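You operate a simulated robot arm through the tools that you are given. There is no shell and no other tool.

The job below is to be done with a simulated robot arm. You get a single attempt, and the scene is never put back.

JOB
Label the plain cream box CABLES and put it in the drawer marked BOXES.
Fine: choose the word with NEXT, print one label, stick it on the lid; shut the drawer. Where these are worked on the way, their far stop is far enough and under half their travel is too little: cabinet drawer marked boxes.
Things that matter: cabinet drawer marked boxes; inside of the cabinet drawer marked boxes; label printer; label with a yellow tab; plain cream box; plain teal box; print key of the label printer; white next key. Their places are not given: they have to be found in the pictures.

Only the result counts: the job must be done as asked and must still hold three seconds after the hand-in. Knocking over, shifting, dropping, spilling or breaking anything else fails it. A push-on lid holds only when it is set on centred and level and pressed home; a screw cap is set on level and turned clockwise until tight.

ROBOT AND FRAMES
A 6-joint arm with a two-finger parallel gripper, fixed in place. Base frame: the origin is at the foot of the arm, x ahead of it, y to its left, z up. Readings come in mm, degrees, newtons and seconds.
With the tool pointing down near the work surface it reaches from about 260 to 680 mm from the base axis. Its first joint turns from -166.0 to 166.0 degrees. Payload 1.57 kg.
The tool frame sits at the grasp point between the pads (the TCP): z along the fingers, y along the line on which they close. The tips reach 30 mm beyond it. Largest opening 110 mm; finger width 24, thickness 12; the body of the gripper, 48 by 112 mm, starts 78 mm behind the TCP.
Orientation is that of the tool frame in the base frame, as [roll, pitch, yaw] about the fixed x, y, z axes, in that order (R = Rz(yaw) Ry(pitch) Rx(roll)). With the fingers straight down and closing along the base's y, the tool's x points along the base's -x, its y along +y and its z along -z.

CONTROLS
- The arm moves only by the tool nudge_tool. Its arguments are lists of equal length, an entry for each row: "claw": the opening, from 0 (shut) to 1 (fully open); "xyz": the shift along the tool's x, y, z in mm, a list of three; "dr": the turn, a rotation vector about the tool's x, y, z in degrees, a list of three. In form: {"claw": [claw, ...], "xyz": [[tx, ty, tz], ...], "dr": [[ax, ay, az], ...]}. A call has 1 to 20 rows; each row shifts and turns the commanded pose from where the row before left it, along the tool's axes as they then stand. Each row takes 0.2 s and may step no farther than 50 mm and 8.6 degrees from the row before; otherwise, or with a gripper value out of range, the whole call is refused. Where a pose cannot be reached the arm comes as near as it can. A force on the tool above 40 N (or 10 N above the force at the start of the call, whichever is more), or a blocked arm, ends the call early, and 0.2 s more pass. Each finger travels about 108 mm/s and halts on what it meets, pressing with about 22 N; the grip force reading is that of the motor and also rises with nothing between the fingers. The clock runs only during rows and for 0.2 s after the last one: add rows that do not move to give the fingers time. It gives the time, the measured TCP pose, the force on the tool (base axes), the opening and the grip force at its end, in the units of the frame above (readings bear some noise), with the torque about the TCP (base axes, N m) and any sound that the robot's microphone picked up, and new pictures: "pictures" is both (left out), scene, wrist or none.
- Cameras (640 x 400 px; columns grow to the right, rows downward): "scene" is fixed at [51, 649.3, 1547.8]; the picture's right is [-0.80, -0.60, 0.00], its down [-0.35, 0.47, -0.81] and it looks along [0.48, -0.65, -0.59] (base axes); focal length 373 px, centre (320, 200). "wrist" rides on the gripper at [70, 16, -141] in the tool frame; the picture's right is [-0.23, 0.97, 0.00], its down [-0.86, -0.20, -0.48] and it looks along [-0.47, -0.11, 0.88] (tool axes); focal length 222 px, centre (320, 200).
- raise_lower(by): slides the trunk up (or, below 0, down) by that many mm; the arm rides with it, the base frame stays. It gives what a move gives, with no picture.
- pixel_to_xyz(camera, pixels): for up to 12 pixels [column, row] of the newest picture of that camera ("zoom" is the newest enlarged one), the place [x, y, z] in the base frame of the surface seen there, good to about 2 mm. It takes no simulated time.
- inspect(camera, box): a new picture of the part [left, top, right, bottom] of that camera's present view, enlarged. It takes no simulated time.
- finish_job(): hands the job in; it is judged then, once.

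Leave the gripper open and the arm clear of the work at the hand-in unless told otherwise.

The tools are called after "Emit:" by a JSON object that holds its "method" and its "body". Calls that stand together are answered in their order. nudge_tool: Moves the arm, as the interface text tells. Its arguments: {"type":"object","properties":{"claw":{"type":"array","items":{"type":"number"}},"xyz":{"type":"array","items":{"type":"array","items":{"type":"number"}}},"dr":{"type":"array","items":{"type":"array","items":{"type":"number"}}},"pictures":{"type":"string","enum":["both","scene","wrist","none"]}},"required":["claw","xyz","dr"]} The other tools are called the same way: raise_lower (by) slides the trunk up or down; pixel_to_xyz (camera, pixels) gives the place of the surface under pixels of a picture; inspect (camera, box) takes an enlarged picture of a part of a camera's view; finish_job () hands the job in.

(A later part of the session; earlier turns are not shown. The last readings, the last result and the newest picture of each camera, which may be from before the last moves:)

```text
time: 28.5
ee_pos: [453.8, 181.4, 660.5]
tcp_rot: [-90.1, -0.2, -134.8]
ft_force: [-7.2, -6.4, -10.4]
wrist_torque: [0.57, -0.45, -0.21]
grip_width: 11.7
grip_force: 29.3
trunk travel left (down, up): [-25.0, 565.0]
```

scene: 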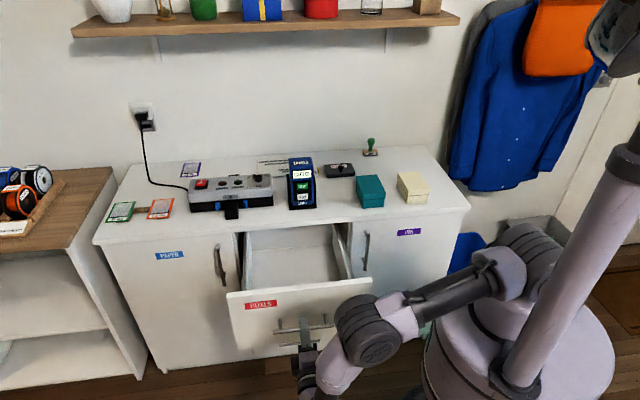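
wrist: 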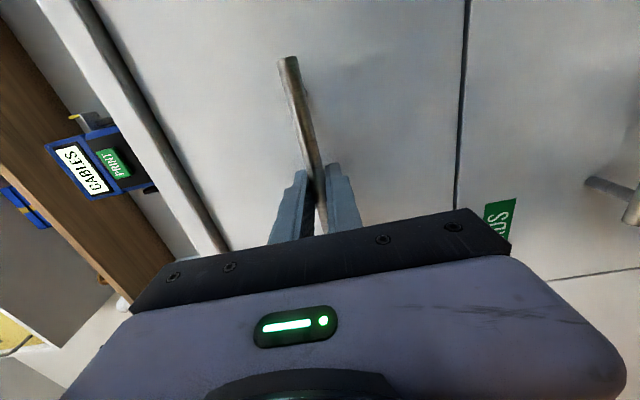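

Out about 265 mm. A little more to find the stop.

Emit:
{"method": "nudge_tool", "body": {"claw": [0, 0, 0, 0, 0], "xyz": [[-0.5, 0.3, -10], [0, 0, -10], [0, 0, -10], [0, 0, -10], [0, 0, 0]], "dr": [[0, 0, 0], [0, 0, 0], [0, 0, 0], [0, 0, 0], [0, 0, 0]], "pictures": "scene"}}

```text
time: 29.7
ee_pos: [425.4, 209.8, 660.5]
tcp_rot: [-90.2, -0.2, -135.1]
ft_force: [-10.7, -10.0, -14.9]
wrist_torque: [0.57, -0.41, -0.3]
grip_width: 11.8
grip_force: 29.5
trunk travel left (down, up): [-25.0, 565.0]
```

scene: 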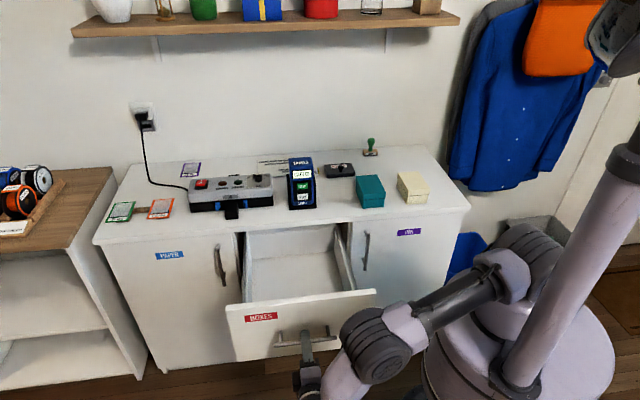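

Out about 306 mm, still moving. Correct sideways by 1 mm and pull a bit more.

Emit:
{"method": "nudge_tool", "body": {"claw": [0, 0, 0, 0, 0], "xyz": [[1.2, 0.5, -5], [0, 0, -10], [0, 0, -10], [0, 0, -10], [0, 0, 0]], "dr": [[0, 0, 0], [0, 0, 0], [0, 0, 0], [0, 0, 0], [0, 0, 0]], "pictures": "scene"}}

```text
time: 30.9
ee_pos: [400.4, 234.7, 660.3]
tcp_rot: [-90.2, 0.0, -134.9]
ft_force: [17.1, -10.7, 11.9]
wrist_torque: [0.44, -0.55, -0.31]
grip_width: 11.8
grip_force: 29.4
trunk travel left (down, up): [-25.0, 565.0]
```

scene: 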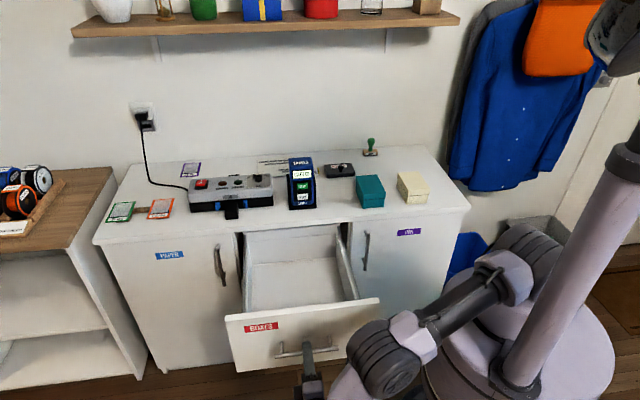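

Resistance of about 20 N along the pull direction: the far stop is reached (≈340 mm). I release the bar and back off 50 mm.

Emit:
{"method": "nudge_tool", "body": {"claw": [0.4, 0.4, 0.4, 0.4, 0.4, 0.4], "xyz": [[0, 0, 0], [0, 0, 0], [0, 0, 0], [0, 0, -25], [0, 0, -25], [0, 0, 0]], "dr": [[0, 0, 0], [0, 0, 0], [0, 0, 0], [0, 0, 0], [0, 0, 0], [0, 0, 0]], "pictures": "both"}}

```text
time: 32.3
ee_pos: [365.4, 271.2, 658.6]
tcp_rot: [-90.0, -0.1, -135.0]
ft_force: [-0.1, 0.2, 0.1]
wrist_torque: [-0.02, 0.03, 0.04]
grip_width: 43.9
grip_force: 0.1
trunk travel left (down, up): [-25.0, 565.0]
```

scene: 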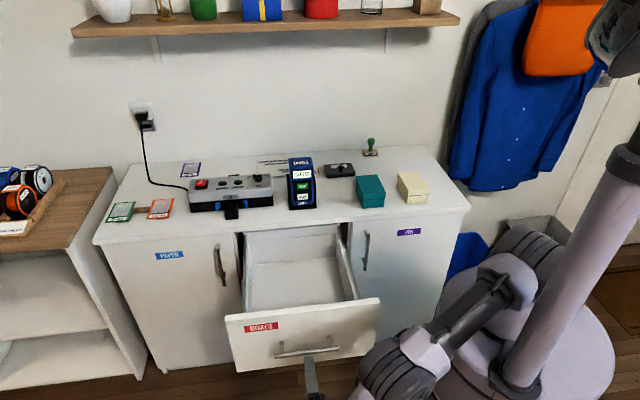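
wrist: 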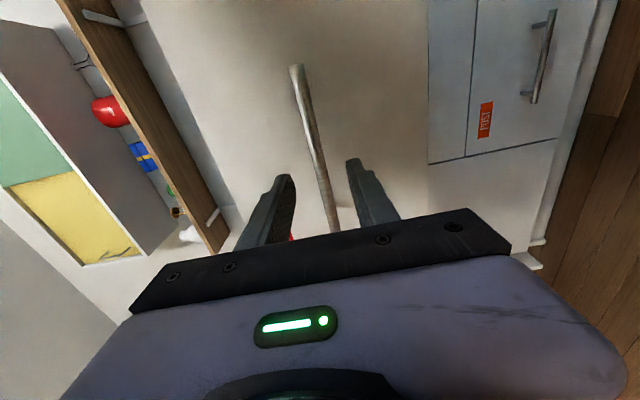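

The drawer stays open and the hand is clear. I'll measure the drawer's inside.

Emit:
{"method": "inspect", "body": {"camera": "scene", "box": [220, 215, 380, 315]}}

Emit:
{"method": "pixel_to_xyz", "body": {"camera": "scene", "pixels": [[256, 265], [250, 300], [295, 270], [300, 290], [330, 262], [335, 290], [345, 298], [300, 303], [260, 308], [352, 299], [338, 232], [248, 235]]}}

```text
4.00 times, centred on (300, 265) of scene
```

zoom: 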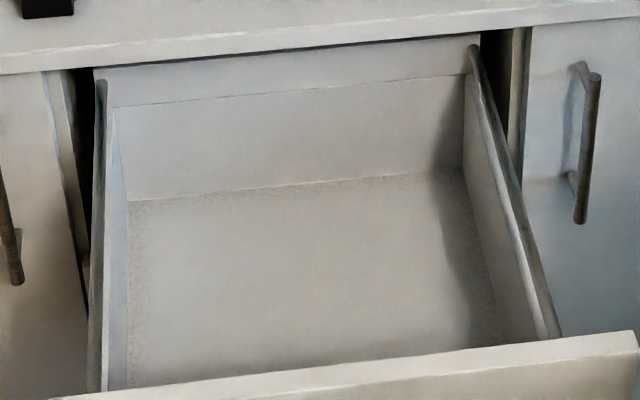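

```text
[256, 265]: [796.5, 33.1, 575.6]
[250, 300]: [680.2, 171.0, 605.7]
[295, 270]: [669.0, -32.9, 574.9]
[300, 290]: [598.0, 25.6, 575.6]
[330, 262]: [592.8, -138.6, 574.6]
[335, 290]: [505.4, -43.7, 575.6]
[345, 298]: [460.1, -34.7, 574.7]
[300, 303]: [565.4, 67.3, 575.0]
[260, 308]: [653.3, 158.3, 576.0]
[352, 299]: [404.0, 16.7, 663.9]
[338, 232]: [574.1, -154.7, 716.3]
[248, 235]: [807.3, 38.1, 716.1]
```

Drawer floor is at z=575, inside roughly 290 mm wide and 300 mm deep, empty. Now for the label: I raise the trunk by 200 mm again for reach over the worktop.

Emit:
{"method": "raise_lower", "body": {"by": 200}}

```text
time: 34.5
ee_pos: [364.5, 270.7, 859.5]
tcp_rot: [-90.1, -0.2, -134.8]
ft_force: [0.2, 0.2, 0.1]
wrist_torque: [-0.02, 0.0, -0.02]
grip_width: 43.8
grip_force: 0.2
trunk travel left (down, up): [-225.0, 365.0]
```

Next I roll the tool back +90° and lift by 140 mm along the way (tool y points down, so first lift), away from the furniture.

Emit:
{"method": "nudge_tool", "body": {"claw": [0.4, 0.4, 0.4, 0.4, 0.4, 0.4, 0.4, 0.4, 0.4, 0.4, 0.4, 0.4, 0.4, 0.4], "xyz": [[0, -47, 0], [0, -47, 0], [0, -47, 0], [0, 0, 0], [0, 0, 0], [0, 0, 0], [0, 0, 0], [0, 0, 0], [0, 0, 0], [0, 0, 0], [0, 0, 0], [0, 0, 0], [0, 0, 0], [0, 0, 0]], "dr": [[0, 0, 0], [0, 0, 0], [0, 0, 0], [0, 0, 8.18], [0, 0, 8.18], [0, 0, 8.18], [0, 0, 8.18], [0, 0, 8.18], [0, 0, 8.18], [0, 0, 8.18], [0, 0, 8.18], [0, 0, 8.18], [0, 0, 8.18], [0, 0, 8.18]], "pictures": "scene"}}

```text
time: 37.5
ee_pos: [364.3, 271.0, 1001.0]
tcp_rot: [-171.9, 89.9, 143.2]
ft_force: [0.6, 0.1, 0.2]
wrist_torque: [0.03, 0.02, 0.02]
grip_width: 44.1
grip_force: 0.0
trunk travel left (down, up): [-225.0, 365.0]
```

scene: 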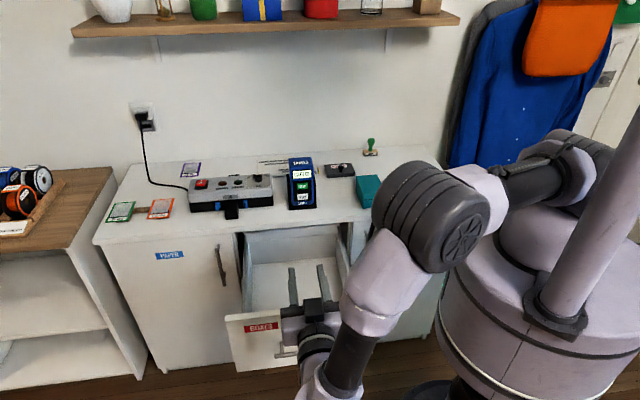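

Now pitch the tool +80° so the fingers point almost straight down (10° lean toward me for reach).

Emit:
{"method": "nudge_tool", "body": {"claw": [0.3, 0.3, 0.3, 0.3, 0.3, 0.3, 0.3, 0.3, 0.3, 0.3, 0.3], "xyz": [[-20, 0, 0], [0, 0, 0], [0, 0, 0], [0, 0, 0], [0, 0, 0], [0, 0, 0], [0, 0, 0], [0, 0, 0], [0, 0, 0], [0, 0, 0], [0, 0, 0]], "dr": [[0, 0, 0], [0, 8, 0], [0, 8, 0], [0, 8, 0], [0, 8, 0], [0, 8, 0], [0, 8, 0], [0, 8, 0], [0, 8, 0], [0, 8, 0], [0, 8, 0]], "pictures": "none"}}

```text
time: 39.9
ee_pos: [366.9, 270.3, 1021.4]
tcp_rot: [-179.9, 9.9, 135.0]
ft_force: [-0.1, 0.0, -0.2]
wrist_torque: [0.02, 0.0, 0.0]
grip_width: 33.1
grip_force: 0.1
trunk travel left (down, up): [-225.0, 365.0]
```

Now travel toward the printer, keeping z≈1020: 8 rows, ending in front of the worktop, laterally in line with the tab.

Emit:
{"method": "nudge_tool", "body": {"claw": [0.3, 0.3, 0.3, 0.3, 0.3, 0.3, 0.3, 0.3, 0.3], "xyz": [[-44.3, -11.9, 7.8], [-44.3, -11.9, 7.8], [-44.3, -11.9, 7.8], [-44.3, -11.9, 7.8], [-44.3, -11.9, 7.8], [-44.3, -11.9, 7.8], [-44.3, -11.9, 7.8], [-44.3, -11.9, 7.8], [0, 0, 0]], "dr": [[0, 0, 0], [0, 0, 0], [0, 0, 0], [0, 0, 0], [0, 0, 0], [0, 0, 0], [0, 0, 0], [0, 0, 0], [0, 0, 0]], "pictures": "both"}}

```text
time: 41.9
ee_pos: [552.9, -53.4, 1020.5]
tcp_rot: [-179.8, 9.8, 135.1]
ft_force: [0.3, 0.1, 0.4]
wrist_torque: [-0.02, 0.03, 0.01]
grip_width: 32.8
grip_force: 0.0
trunk travel left (down, up): [-225.0, 365.0]
```

scene: 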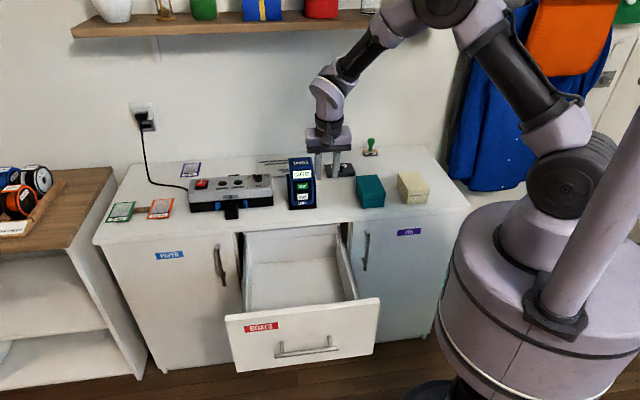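
wrist: 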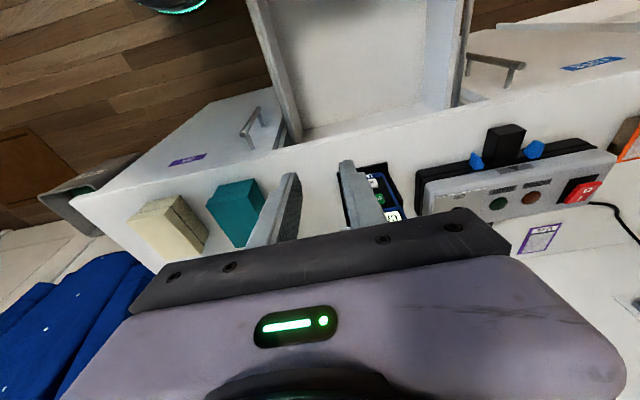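

Lateral alignment is close. Look at the tab again from the scene camera.

Emit:
{"method": "inspect", "body": {"camera": "scene", "box": [296, 150, 344, 180]}}

Emit:
{"method": "pixel_to_xyz", "body": {"camera": "zoom", "pixels": [[320, 200]]}}

```text
13.33 times, centred on (320, 165) of scene
```

zoom: 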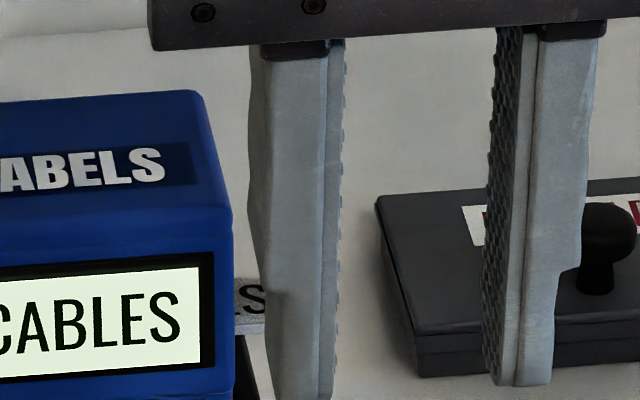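

```text
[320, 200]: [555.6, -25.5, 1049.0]
```

The left finger hides the tab from this camera. From the earlier measurement the tab is at e_r≈-354, i.e. around (669,-167), z 915–928, with ~19 mm between it and the printer side. I move above it at z=1000 (tips at ~970, above the printer's top) and look.

Emit:
{"method": "nudge_tool", "body": {"claw": [0.3, 0.3, 0.3, 0.3, 0.3], "xyz": [[-38.2, 0.2, 11.8], [-38.2, 0.2, 11.8], [-38.2, 0.2, 11.8], [-38.2, 0.2, 11.8], [0, 0, 0]], "dr": [[0, 0, 0], [0, 0, 0], [0, 0, 0], [0, 0, 0], [0, 0, 0]], "pictures": "both"}}

Emit:
{"method": "inspect", "body": {"camera": "scene", "box": [288, 145, 352, 185]}}

Emit:
{"method": "inspect", "body": {"camera": "wrist", "box": [240, 120, 400, 220]}}

```text
time: 43.1
ee_pos: [665.2, -163.6, 1002.0]
tcp_rot: [-179.8, 9.9, 135.2]
ft_force: [-0.2, 1.0, -0.3]
wrist_torque: [-0.03, 0.02, -0.02]
grip_width: 32.9
grip_force: 0.0
trunk travel left (down, up): [-225.0, 365.0]
```

scene: 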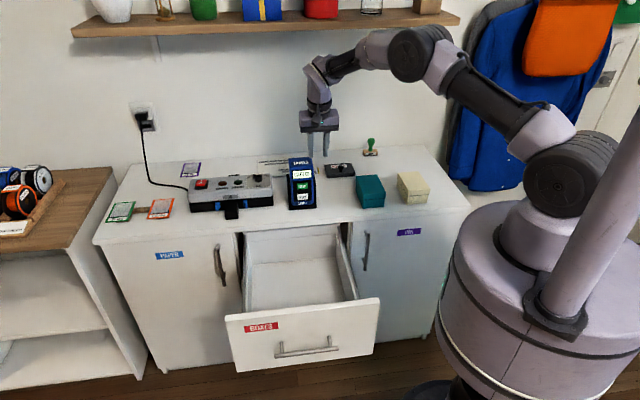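
wrist: 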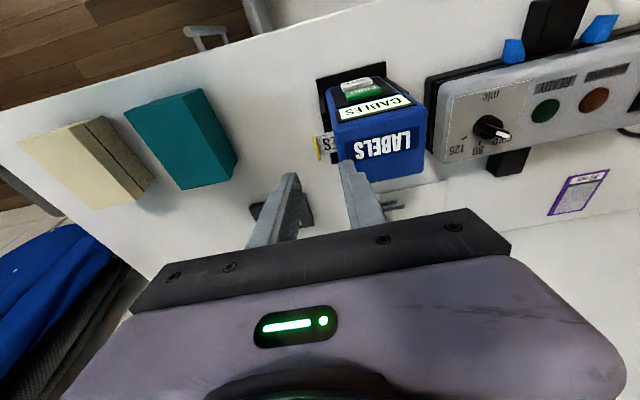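

```text
10.00 times, centred on (320, 165) of scene
```

zoom: 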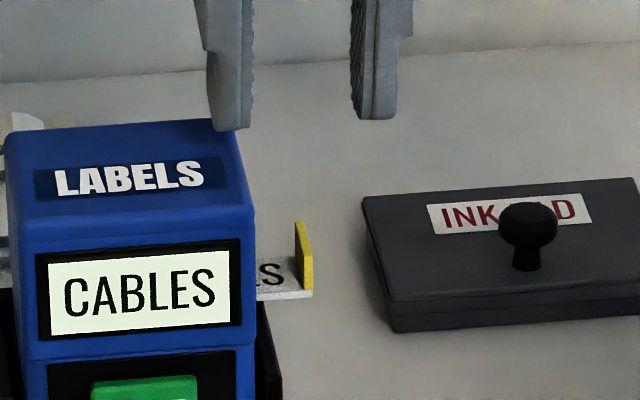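

```text
4.00 times, centred on (320, 170) of wrist
```

zoom: 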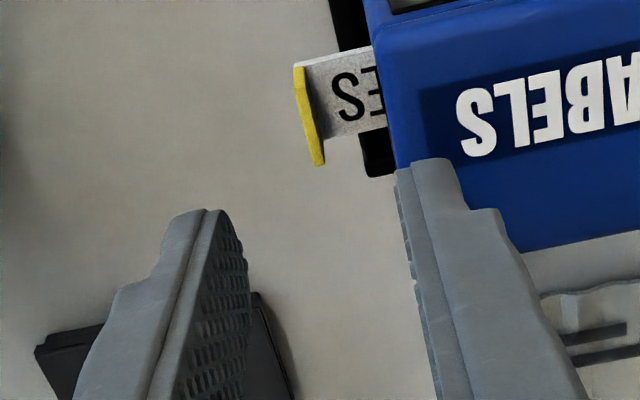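

The arm reaches here. I measure the tab and the printer's side with the wrist picture (zoomed).

Emit:
{"method": "pixel_to_xyz", "body": {"camera": "zoom", "pixels": [[300, 80], [306, 105], [313, 135], [319, 160], [330, 90], [355, 120], [345, 135], [380, 60], [392, 140], [400, 100], [430, 170], [345, 70]]}}

Emit:
{"method": "pixel_to_xyz", "body": {"camera": "scene", "pixels": [[318.2, 167.8], [318.6, 170], [318.9, 172.5], [317.9, 170], [313, 169], [312.8, 165], [312.4, 172], [309.5, 157.5], [311, 158], [316, 174], [314, 171.5]]}}

```text
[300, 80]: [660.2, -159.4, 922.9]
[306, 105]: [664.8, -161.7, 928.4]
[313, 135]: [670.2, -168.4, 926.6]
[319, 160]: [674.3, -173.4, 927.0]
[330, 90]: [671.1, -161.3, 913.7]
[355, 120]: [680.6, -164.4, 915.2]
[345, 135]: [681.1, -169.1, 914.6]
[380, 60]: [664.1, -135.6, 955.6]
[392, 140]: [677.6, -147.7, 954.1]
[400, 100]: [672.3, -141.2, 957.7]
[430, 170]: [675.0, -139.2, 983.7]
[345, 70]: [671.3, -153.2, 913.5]
```

```text
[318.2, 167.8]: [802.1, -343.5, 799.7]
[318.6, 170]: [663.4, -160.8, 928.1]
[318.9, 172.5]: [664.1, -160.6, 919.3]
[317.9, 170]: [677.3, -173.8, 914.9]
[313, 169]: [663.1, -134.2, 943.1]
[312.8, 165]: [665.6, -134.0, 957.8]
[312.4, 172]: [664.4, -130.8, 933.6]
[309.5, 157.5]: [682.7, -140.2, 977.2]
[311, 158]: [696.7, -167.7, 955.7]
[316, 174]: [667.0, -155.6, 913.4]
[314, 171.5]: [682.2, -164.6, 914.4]
```

Tab centre at e_r≈-354.9, printer side at ≈-374, label top z≈914, tab top z≈928. The finger must fit a 17 mm gap. I narrow the fingers to 10 mm here and read the pose twice more.

Emit:
{"method": "nudge_tool", "body": {"claw": [0.09, 0.09, 0.09], "xyz": [[0, 0, 0], [0, 0, 0], [0, 0, 0]], "dr": [[0, 0, 0], [0, 0, 0], [0, 0, 0]], "pictures": "none"}}

Emit:
{"method": "nudge_tool", "body": {"claw": [0.09], "xyz": [[0, 0, 0]], "dr": [[0, 0, 0]], "pictures": "both"}}

Emit:
{"method": "inspect", "body": {"camera": "scene", "box": [296, 150, 344, 180]}}

Emit:
{"method": "inspect", "body": {"camera": "wrist", "box": [240, 120, 400, 220]}}

```text
time: 43.9
ee_pos: [666.1, -163.4, 1001.0]
tcp_rot: [-179.7, 9.8, 135.2]
ft_force: [0.6, 1.1, 0.7]
wrist_torque: [0.04, -0.03, -0.01]
grip_width: 10.0
grip_force: 0.0
trunk travel left (down, up): [-225.0, 365.0]
```

```text
time: 44.3
ee_pos: [664.8, -164.5, 1001.3]
tcp_rot: [-179.8, 9.8, 135.1]
ft_force: [0.1, -0.2, 0.2]
wrist_torque: [-0.02, 0.02, 0.03]
grip_width: 10.1
grip_force: 0.1
trunk travel left (down, up): [-225.0, 365.0]
```

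scene: 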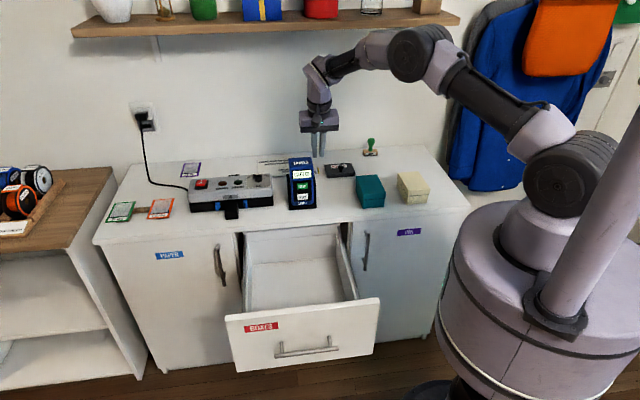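
wrist: 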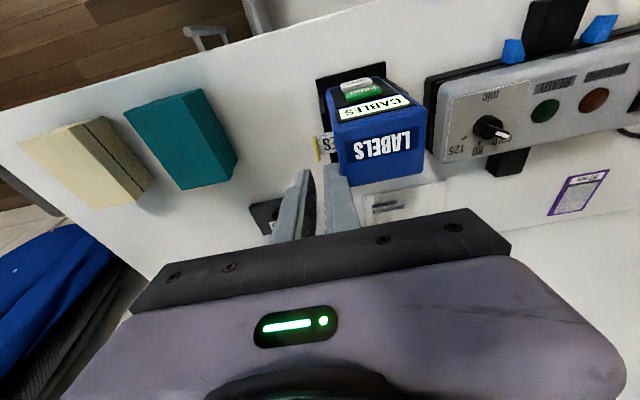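

```text
13.33 times, centred on (320, 165) of scene
```

zoom: 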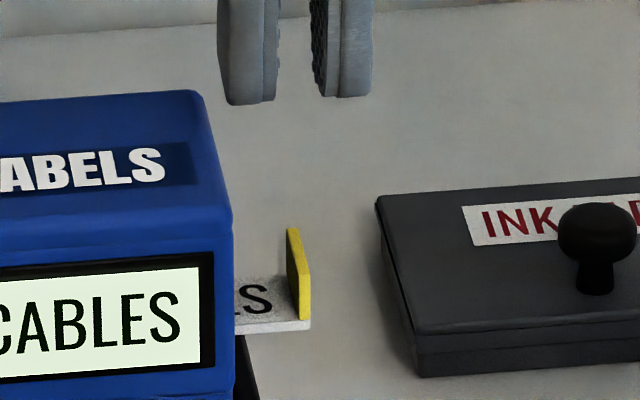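

```text
4.00 times, centred on (320, 170) of wrist
```

zoom: 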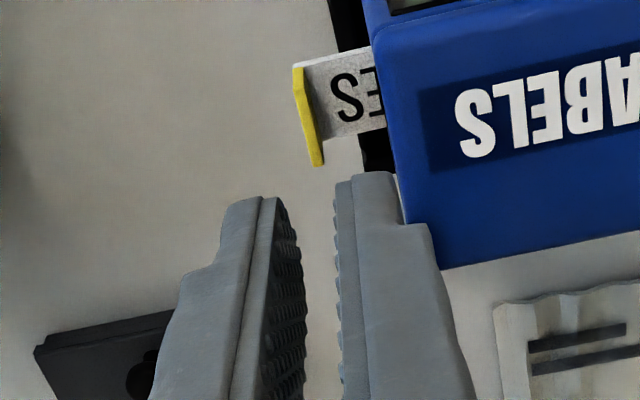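

Fingers are 10 mm apart, centred over the tab within a mm. Descend 36 mm first (tips just above the tab), then check.

Emit:
{"method": "nudge_tool", "body": {"claw": [0.09, 0.09, 0.09, 0.09], "xyz": [[2.1, 0, 11.8], [2.1, 0, 11.8], [2.1, 0, 11.8], [0, 0, 0]], "dr": [[0, 0, 0], [0, 0, 0], [0, 0, 0], [0, 0, 0]], "pictures": "both"}}

Emit:
{"method": "inspect", "body": {"camera": "scene", "box": [296, 150, 344, 180]}}

Emit:
{"method": "inspect", "body": {"camera": "wrist", "box": [260, 120, 388, 200]}}

```text
time: 45.3
ee_pos: [666.0, -163.0, 964.6]
tcp_rot: [-179.8, 9.9, 135.1]
ft_force: [0.3, -0.2, -0.6]
wrist_torque: [0.03, -0.03, -0.01]
grip_width: 9.8
grip_force: 0.2
trunk travel left (down, up): [-225.0, 365.0]
```

scene: 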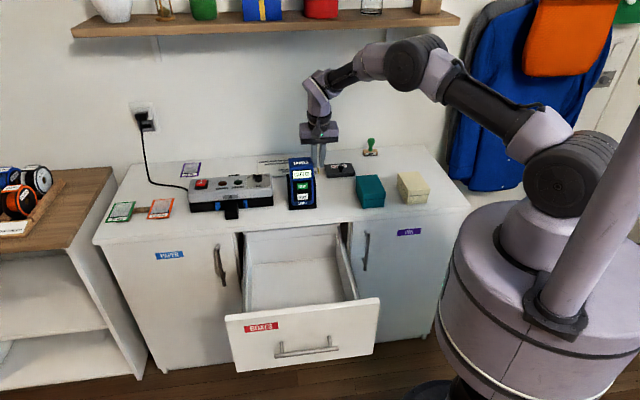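
wrist: 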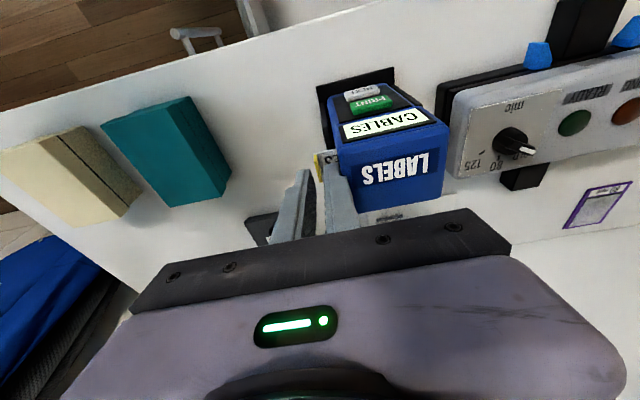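

```text
13.33 times, centred on (320, 165) of scene
```

zoom: 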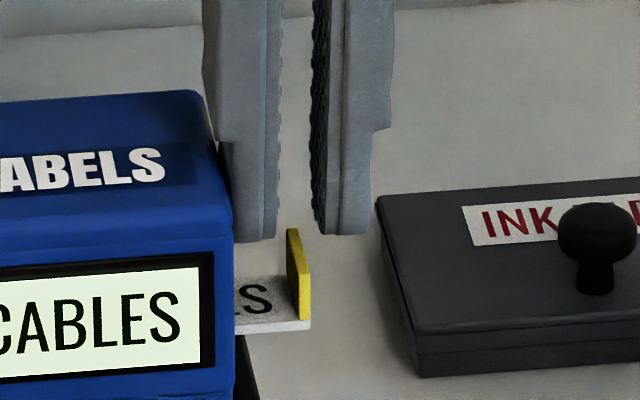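

```text
5.00 times, centred on (324, 160) of wrist
```

zoom: 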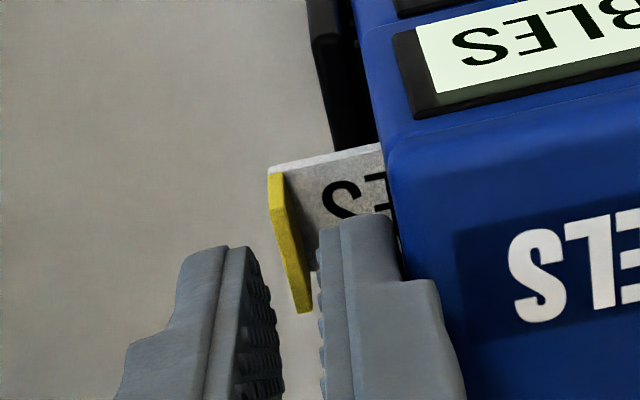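

The upper part of the fingers is thicker than the tips; I need to know if that thick part would touch the printer. Measuring the finger outlines in the scene picture.

Emit:
{"method": "pixel_to_xyz", "body": {"camera": "scene", "pixels": [[311.3, 157.5], [311.7, 159.5], [313.5, 163.5], [313.4, 166], [325.2, 157], [325.2, 159.5], [323.8, 163], [323.7, 165], [316.6, 165], [319.8, 165], [315, 158], [312.5, 162]]}}

Emit:
{"method": "inspect", "body": {"camera": "scene", "box": [304, 140, 336, 160]}}

```text
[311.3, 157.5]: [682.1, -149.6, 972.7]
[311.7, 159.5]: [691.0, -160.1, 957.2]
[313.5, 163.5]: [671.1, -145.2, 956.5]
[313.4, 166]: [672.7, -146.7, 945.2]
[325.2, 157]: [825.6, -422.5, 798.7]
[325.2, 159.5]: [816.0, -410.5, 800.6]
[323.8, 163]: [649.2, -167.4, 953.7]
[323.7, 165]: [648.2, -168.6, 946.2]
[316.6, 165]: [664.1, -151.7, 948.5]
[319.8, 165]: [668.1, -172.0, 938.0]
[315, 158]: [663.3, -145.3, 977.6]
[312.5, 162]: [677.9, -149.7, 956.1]
```

```text
16.00 times, centred on (320, 150) of scene
```

zoom: 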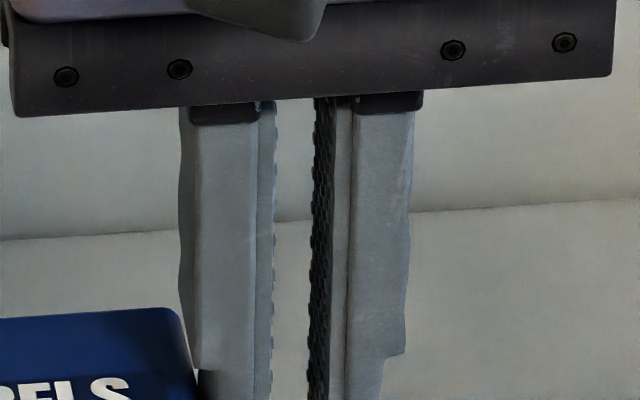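

The thick part of the finger would come within a millimetre of the printer's side this way. Safer: grip the tab across its ~22 mm width, with fingers in front of and behind it. I go back up 40 mm, make the tool vertical (+9.9°), and turn it -90° about the vertical.

Emit:
{"method": "nudge_tool", "body": {"claw": [0.09, 0.09, 0.3, 0.35, 0.35, 0.35, 0.35, 0.35, 0.35, 0.35, 0.35, 0.35, 0.35, 0.35, 0.35, 0.35], "xyz": [[-3.5, 0, -19.7], [-3.5, 0, -19.7], [0, 0, 0], [0, 0, 0], [0, 0, 0], [0, 0, 0], [0, 0, 0], [0, 0, 0], [0, 0, 0], [0, 0, 0], [0, 0, 0], [0, 0, 0], [0, 0, 0], [0, 0, 0], [0, 0, 0], [0, 0, 0]], "dr": [[0, 0, 0], [0, 0, 0], [0, 4.95, 0], [0, 4.95, 0], [0, 0, -8.2], [0, 0, -8.2], [0, 0, -8.2], [0, 0, -8.2], [0, 0, -8.2], [0, 0, -8.2], [0, 0, -8.2], [0, 0, -8.2], [0, 0, -8.2], [0, 0, -8.2], [0, 0, -8.2], [0, 0, 0]], "pictures": "both"}}

```text
time: 48.7
ee_pos: [665.8, -163.1, 1003.8]
tcp_rot: [180.0, -0.1, -134.8]
ft_force: [-0.1, -0.1, 0.5]
wrist_torque: [-0.01, -0.01, -0.01]
grip_width: 38.7
grip_force: 0.1
trunk travel left (down, up): [-225.0, 365.0]
```

scene: 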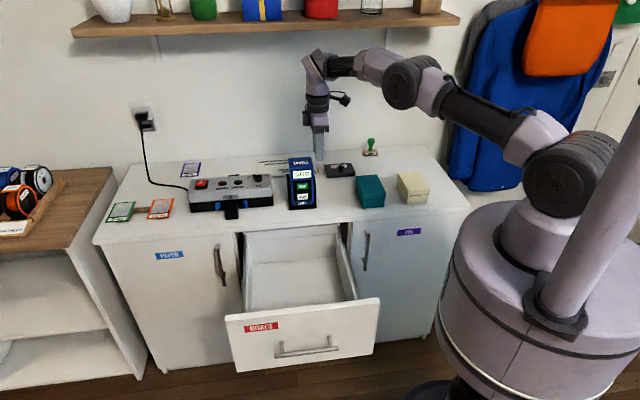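
wrist: 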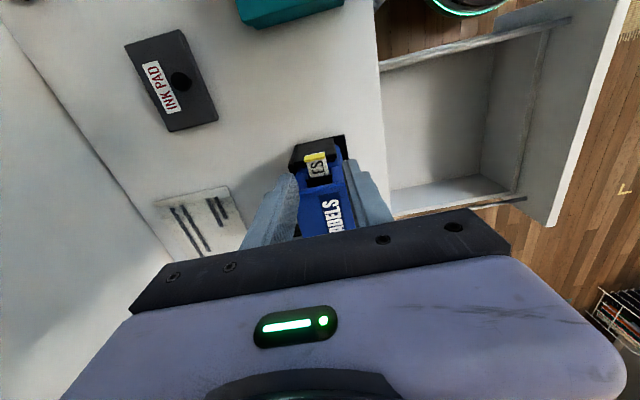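

The tool is vertical, fingers closing front-to-back; the tab (yellow) appears at wrist pixel (316,158) between the fingers. Enlarge and measure.

Emit:
{"method": "inspect", "body": {"camera": "wrist", "box": [256, 120, 384, 200]}}

Emit:
{"method": "pixel_to_xyz", "body": {"camera": "wrist", "pixels": [[306, 158], [316, 156], [327, 154], [318, 160], [310, 172], [318, 170], [327, 168], [318, 180], [305, 163], [329, 160]]}}

```text
5.00 times, centred on (320, 160) of wrist
```

zoom: 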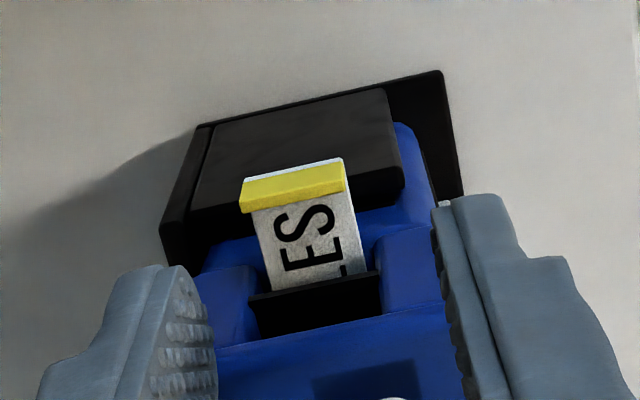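

```text
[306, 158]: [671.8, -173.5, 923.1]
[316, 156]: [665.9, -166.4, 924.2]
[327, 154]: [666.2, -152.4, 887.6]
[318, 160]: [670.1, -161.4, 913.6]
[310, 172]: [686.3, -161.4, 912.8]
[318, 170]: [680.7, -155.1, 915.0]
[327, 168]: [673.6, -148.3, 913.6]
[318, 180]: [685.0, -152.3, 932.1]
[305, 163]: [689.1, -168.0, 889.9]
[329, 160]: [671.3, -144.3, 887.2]
```

The tab's outline is clear. I measure its corners and the label's edges in this enlarged view.

Emit:
{"method": "inspect", "body": {"camera": "wrist", "box": [288, 140, 352, 180]}}

Emit:
{"method": "pixel_to_xyz", "body": {"camera": "zoom", "pixels": [[170, 165], [175, 190], [260, 150], [350, 130], [365, 165], [262, 175], [205, 220], [380, 190], [240, 300], [400, 275], [300, 230], [360, 120]]}}

```text
10.00 times, centred on (320, 160) of wrist
```

zoom: 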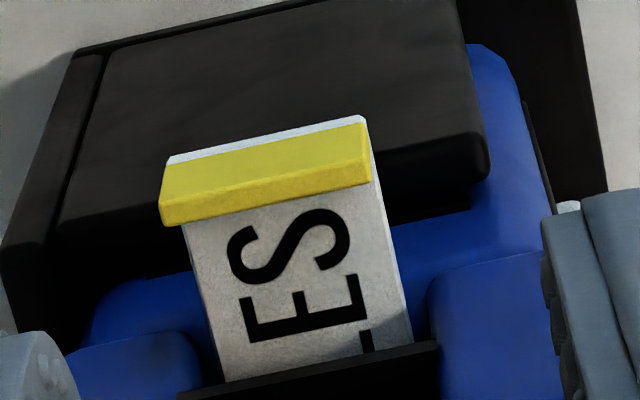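

```text
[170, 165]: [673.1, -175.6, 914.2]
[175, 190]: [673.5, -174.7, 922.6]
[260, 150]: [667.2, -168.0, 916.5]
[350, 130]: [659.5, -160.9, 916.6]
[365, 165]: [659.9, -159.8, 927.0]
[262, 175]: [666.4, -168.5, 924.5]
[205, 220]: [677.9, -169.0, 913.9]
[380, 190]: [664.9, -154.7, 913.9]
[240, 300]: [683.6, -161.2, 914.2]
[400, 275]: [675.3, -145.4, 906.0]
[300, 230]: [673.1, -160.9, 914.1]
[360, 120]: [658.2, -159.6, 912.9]
```

The printer (and label) is turned about -2.4° from the cabinet. I yaw the tool 2.4° to match, shift about 5 mm to centre on the tab, and descend 50 mm (fingers 38 mm apart).

Emit:
{"method": "nudge_tool", "body": {"claw": [0.35, 0.35, 0.35, 0.35], "xyz": [[0, 0, 0], [3.5, -3.8, 0], [0, 0, 25], [0, 0, 0]], "dr": [[0, 0, 2.4], [0, 0, 0], [0, 0, 0], [0, 0, 0]], "pictures": "both"}}

Emit:
{"method": "inspect", "body": {"camera": "wrist", "box": [256, 120, 384, 200]}}

Emit:
{"method": "inspect", "body": {"camera": "scene", "box": [296, 150, 344, 180]}}

```text
time: 49.7
ee_pos: [665.5, -168.1, 979.1]
tcp_rot: [-179.9, -0.3, -137.2]
ft_force: [-0.2, 0.0, -0.5]
wrist_torque: [0.01, 0.02, 0.01]
grip_width: 38.6
grip_force: 0.1
trunk travel left (down, up): [-225.0, 365.0]
```

scene: 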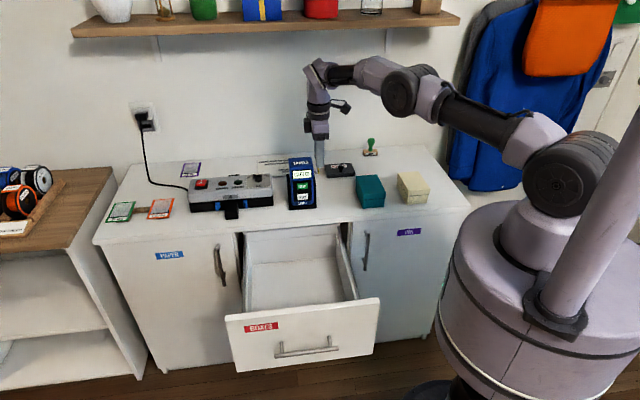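
wrist: 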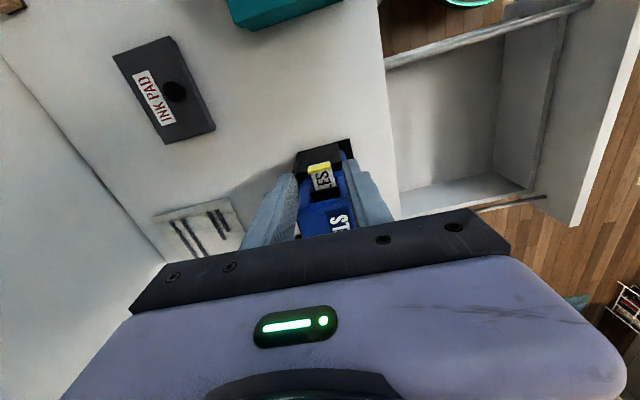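

```text
5.00 times, centred on (320, 160) of wrist
```

zoom: 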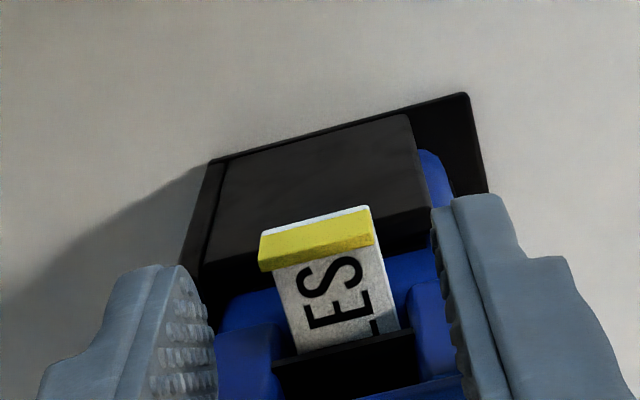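

```text
13.33 times, centred on (320, 165) of scene
```

zoom: 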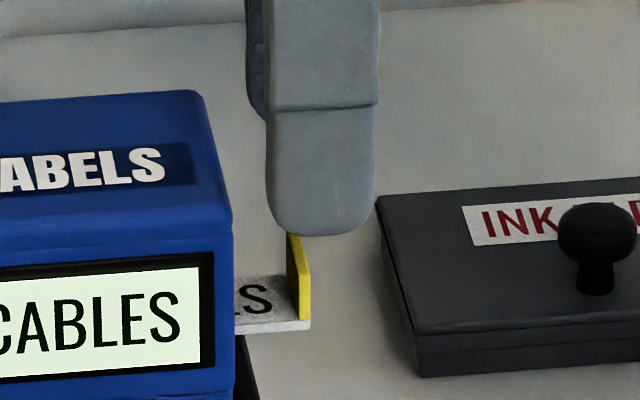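

The tab sits centred between the pads. Descend 35 mm so the tips end just at the label's level (z≈914), one finger in front of and one behind the tab.

Emit:
{"method": "nudge_tool", "body": {"claw": [0.35, 0.35, 0.35, 0.35], "xyz": [[0, 0, 15], [0, 0, 12], [0, 0, 8], [0, 0, 0]], "dr": [[0, 0, 0], [0, 0, 0], [0, 0, 0], [0, 0, 0]], "pictures": "both"}}

Emit:
{"method": "inspect", "body": {"camera": "wrist", "box": [256, 120, 384, 200]}}

Emit:
{"method": "inspect", "body": {"camera": "scene", "box": [296, 150, 344, 180]}}

```text
time: 50.7
ee_pos: [665.5, -167.9, 944.2]
tcp_rot: [-180.0, -0.2, -137.1]
ft_force: [-0.3, -0.5, -0.7]
wrist_torque: [0.01, 0.04, 0.0]
grip_width: 38.5
grip_force: 0.0
trunk travel left (down, up): [-225.0, 365.0]
```

scene: 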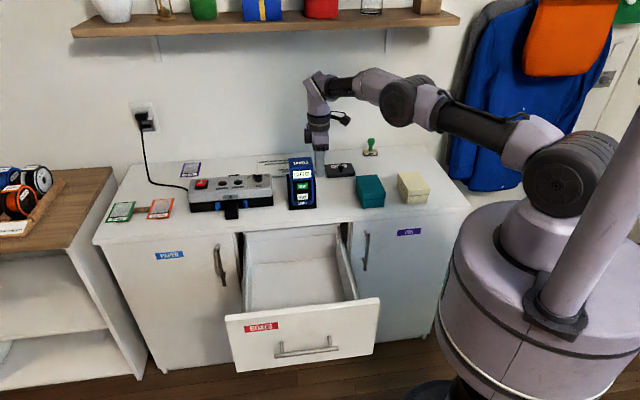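
wrist: 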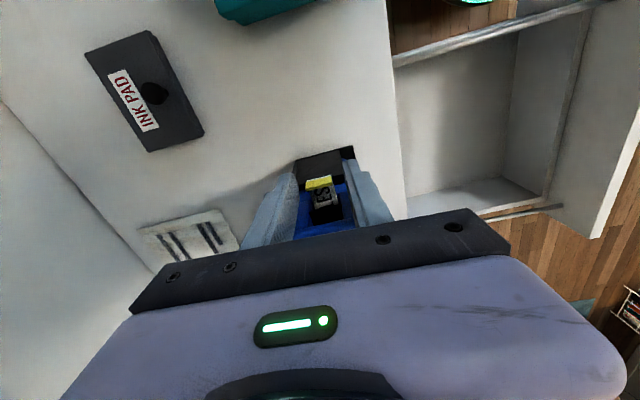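

```text
5.00 times, centred on (320, 160) of wrist
```

zoom: 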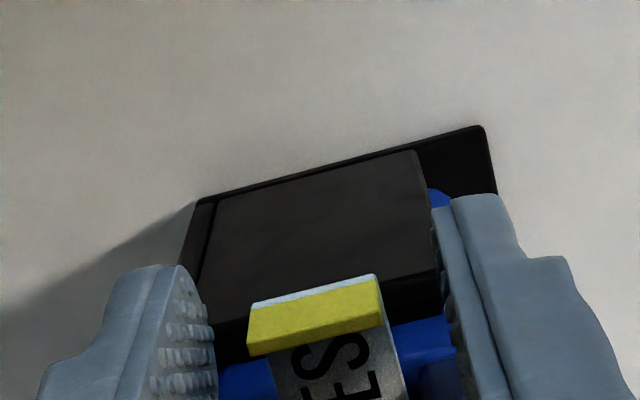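

```text
13.33 times, centred on (320, 165) of scene
```

zoom: 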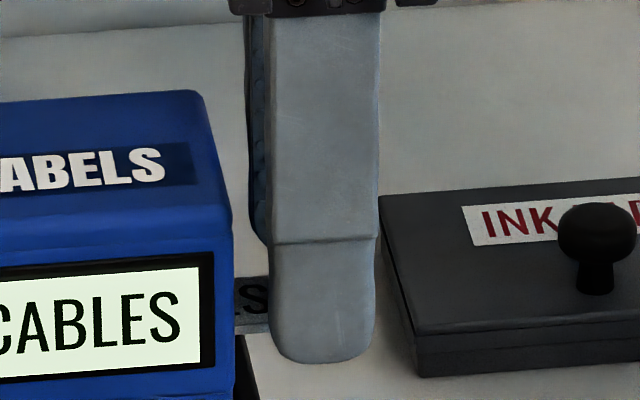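

Check centring once more by measuring the tab's top corners in the current wrist view.

Emit:
{"method": "inspect", "body": {"camera": "wrist", "box": [288, 160, 352, 200]}}

Emit:
{"method": "pixel_to_xyz", "body": {"camera": "zoom", "pixels": [[185, 260], [200, 290], [310, 225], [315, 260], [425, 190], [435, 225], [190, 205], [430, 155], [300, 320], [250, 245], [380, 205]]}}

```text
10.00 times, centred on (320, 180) of wrist
```

zoom: 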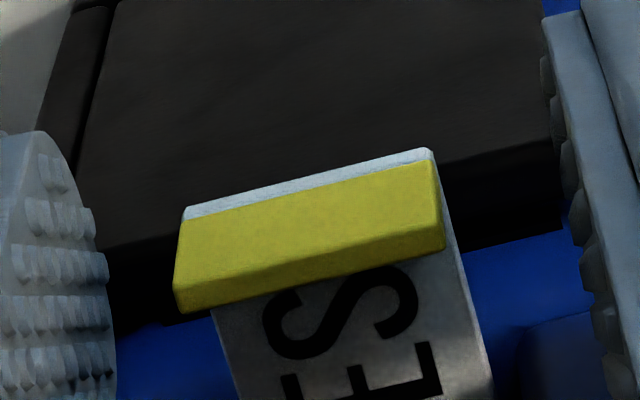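

```text
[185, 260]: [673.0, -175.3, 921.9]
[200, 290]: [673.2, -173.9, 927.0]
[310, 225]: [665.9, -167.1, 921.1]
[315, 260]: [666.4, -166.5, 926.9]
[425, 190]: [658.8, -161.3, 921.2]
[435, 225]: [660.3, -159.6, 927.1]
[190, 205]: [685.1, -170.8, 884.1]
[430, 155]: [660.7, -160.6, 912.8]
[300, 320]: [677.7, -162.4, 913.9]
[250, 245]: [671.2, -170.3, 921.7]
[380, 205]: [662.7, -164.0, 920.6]
```

The tab centre matches the tool centre to about a millimetre. I close in small steps while watching the force: first to 25 mm, then lower.

Emit:
{"method": "nudge_tool", "body": {"claw": [0.24, 0.22, 0.22], "xyz": [[0, 0, 0], [0, 0, 0], [0, 0, 0]], "dr": [[0, 0, 0], [0, 0, 0], [0, 0, 0]], "pictures": "wrist"}}

Emit:
{"method": "inspect", "body": {"camera": "wrist", "box": [288, 160, 352, 200]}}

```text
time: 51.5
ee_pos: [664.8, -168.0, 943.6]
tcp_rot: [-180.0, -0.2, -137.1]
ft_force: [0.8, -0.7, 0.1]
wrist_torque: [-0.03, 0.0, 0.03]
grip_width: 24.6
grip_force: 0.4
trunk travel left (down, up): [-225.0, 365.0]
```

wrist: 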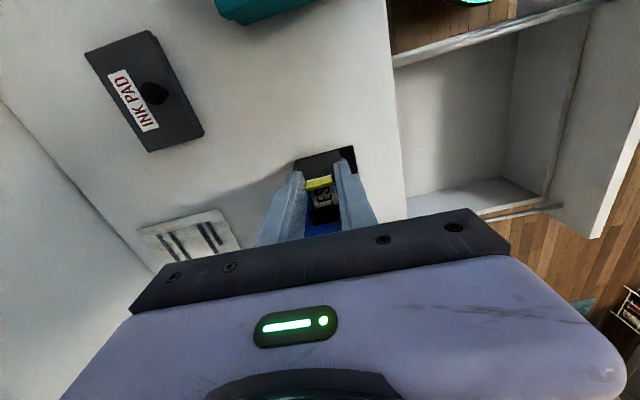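

```text
10.00 times, centred on (320, 180) of wrist
```

zoom: 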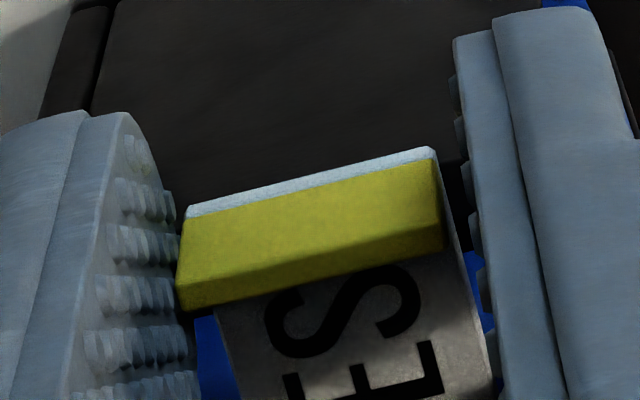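

The back finger is nearly touching while the front one has ~2 mm left. I shift 1 mm backward (tool -y) and close a bit further.

Emit:
{"method": "nudge_tool", "body": {"claw": [0.22, 0.21, 0.2, 0.2], "xyz": [[0, -1, 0], [0, 0, 0], [0, 0, 0], [0, 0, 0]], "dr": [[0, 0, 0], [0, 0, 0], [0, 0, 0], [0, 0, 0]], "pictures": "wrist"}}

Emit:
{"method": "inspect", "body": {"camera": "wrist", "box": [288, 160, 352, 200]}}

```text
time: 52.5
ee_pos: [666.7, -168.5, 945.3]
tcp_rot: [-180.0, -0.1, -137.1]
ft_force: [0.7, -0.4, 0.3]
wrist_torque: [-0.02, 0.01, -0.01]
grip_width: 22.6
grip_force: 0.3
trunk travel left (down, up): [-225.0, 365.0]
```

wrist: 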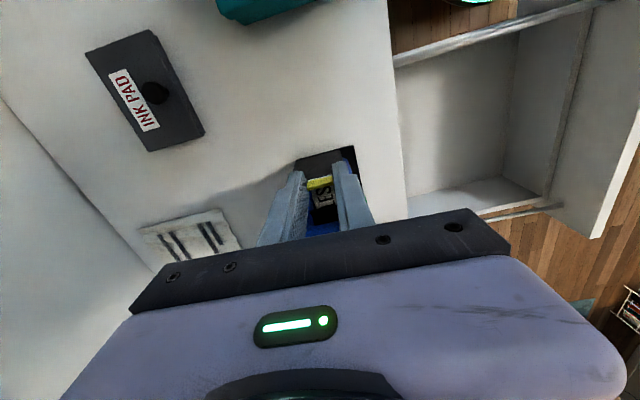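

```text
10.00 times, centred on (320, 180) of wrist
```

zoom: 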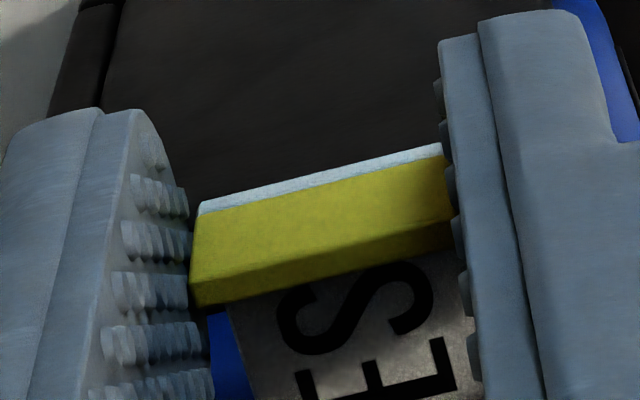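

Both pads are about to touch evenly and force is zero. Now close fully.

Emit:
{"method": "nudge_tool", "body": {"claw": [0.18, 0.1, 0, 0], "xyz": [[0, 0, 0], [0, 0, 0], [0, 0, 0], [0, 0, 0]], "dr": [[0, 0, 0], [0, 0, 0], [0, 0, 0], [0, 0, 0]], "pictures": "wrist"}}

Emit:
{"method": "inspect", "body": {"camera": "wrist", "box": [288, 160, 352, 200]}}

```text
time: 53.5
ee_pos: [667.5, -169.5, 944.4]
tcp_rot: [179.9, -0.2, -137.1]
ft_force: [-0.1, 0.0, 0.8]
wrist_torque: [0.03, -0.04, 0.01]
grip_width: 20.4
grip_force: 22.0
trunk travel left (down, up): [-225.0, 365.0]
```

wrist: 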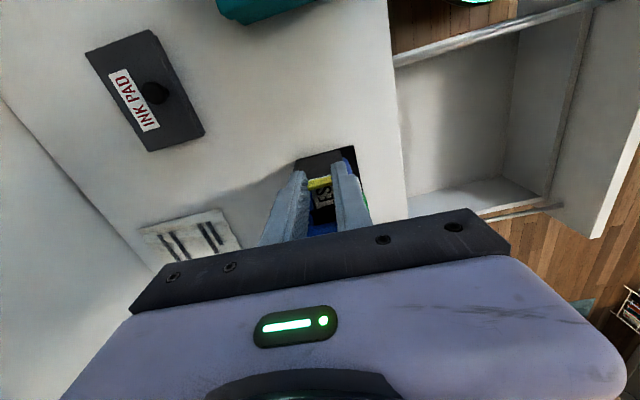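

```text
10.00 times, centred on (320, 180) of wrist
```

zoom: 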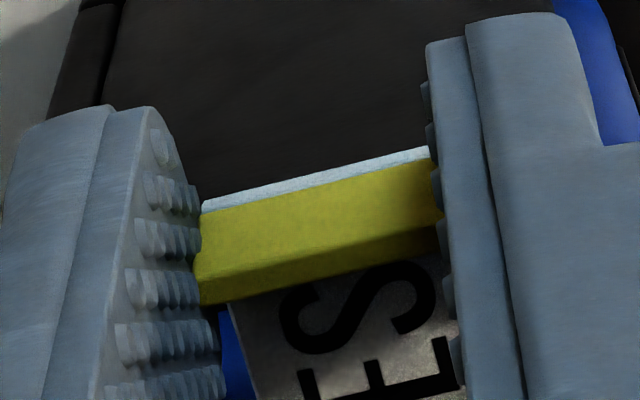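

The tab is held (20.4 mm, 22 N grip, no side force). Now pull it straight out of the printer along tool +x, gently.

Emit:
{"method": "nudge_tool", "body": {"claw": [0, 0, 0, 0], "xyz": [[2, 0, 0], [3, 0, 0], [5, 0, 0], [0, 0, 0]], "dr": [[0, 0, 0], [0, 0, 0], [0, 0, 0], [0, 0, 0]], "pictures": "both"}}

Emit:
{"method": "inspect", "body": {"camera": "scene", "box": [288, 145, 352, 185]}}

Emit:
{"method": "inspect", "body": {"camera": "wrist", "box": [256, 140, 384, 220]}}

```text
time: 54.5
ee_pos: [657.2, -176.1, 944.3]
tcp_rot: [-179.9, -0.3, -137.1]
ft_force: [-0.4, 0.4, 1.5]
wrist_torque: [0.03, -0.01, 0.03]
grip_width: 20.2
grip_force: 22.1
trunk travel left (down, up): [-225.0, 365.0]
```

scene: 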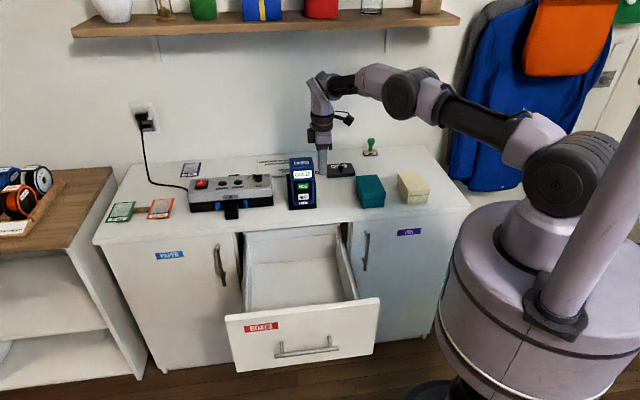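
wrist: 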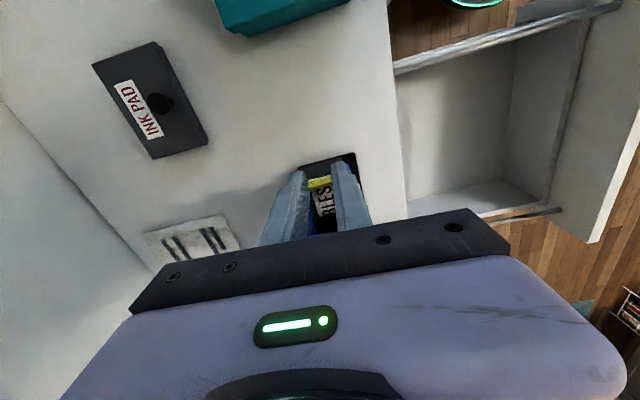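

```text
10.00 times, centred on (320, 165) of scene
```

zoom: 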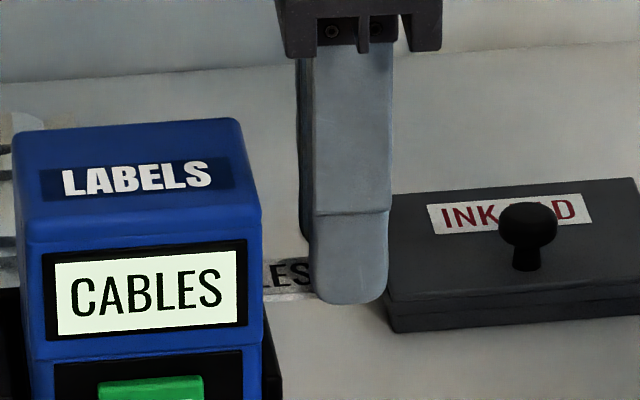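

```text
5.00 times, centred on (320, 180) of wrist
```

zoom: 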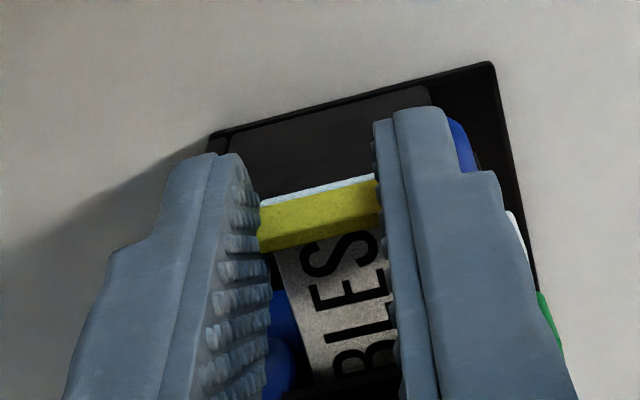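

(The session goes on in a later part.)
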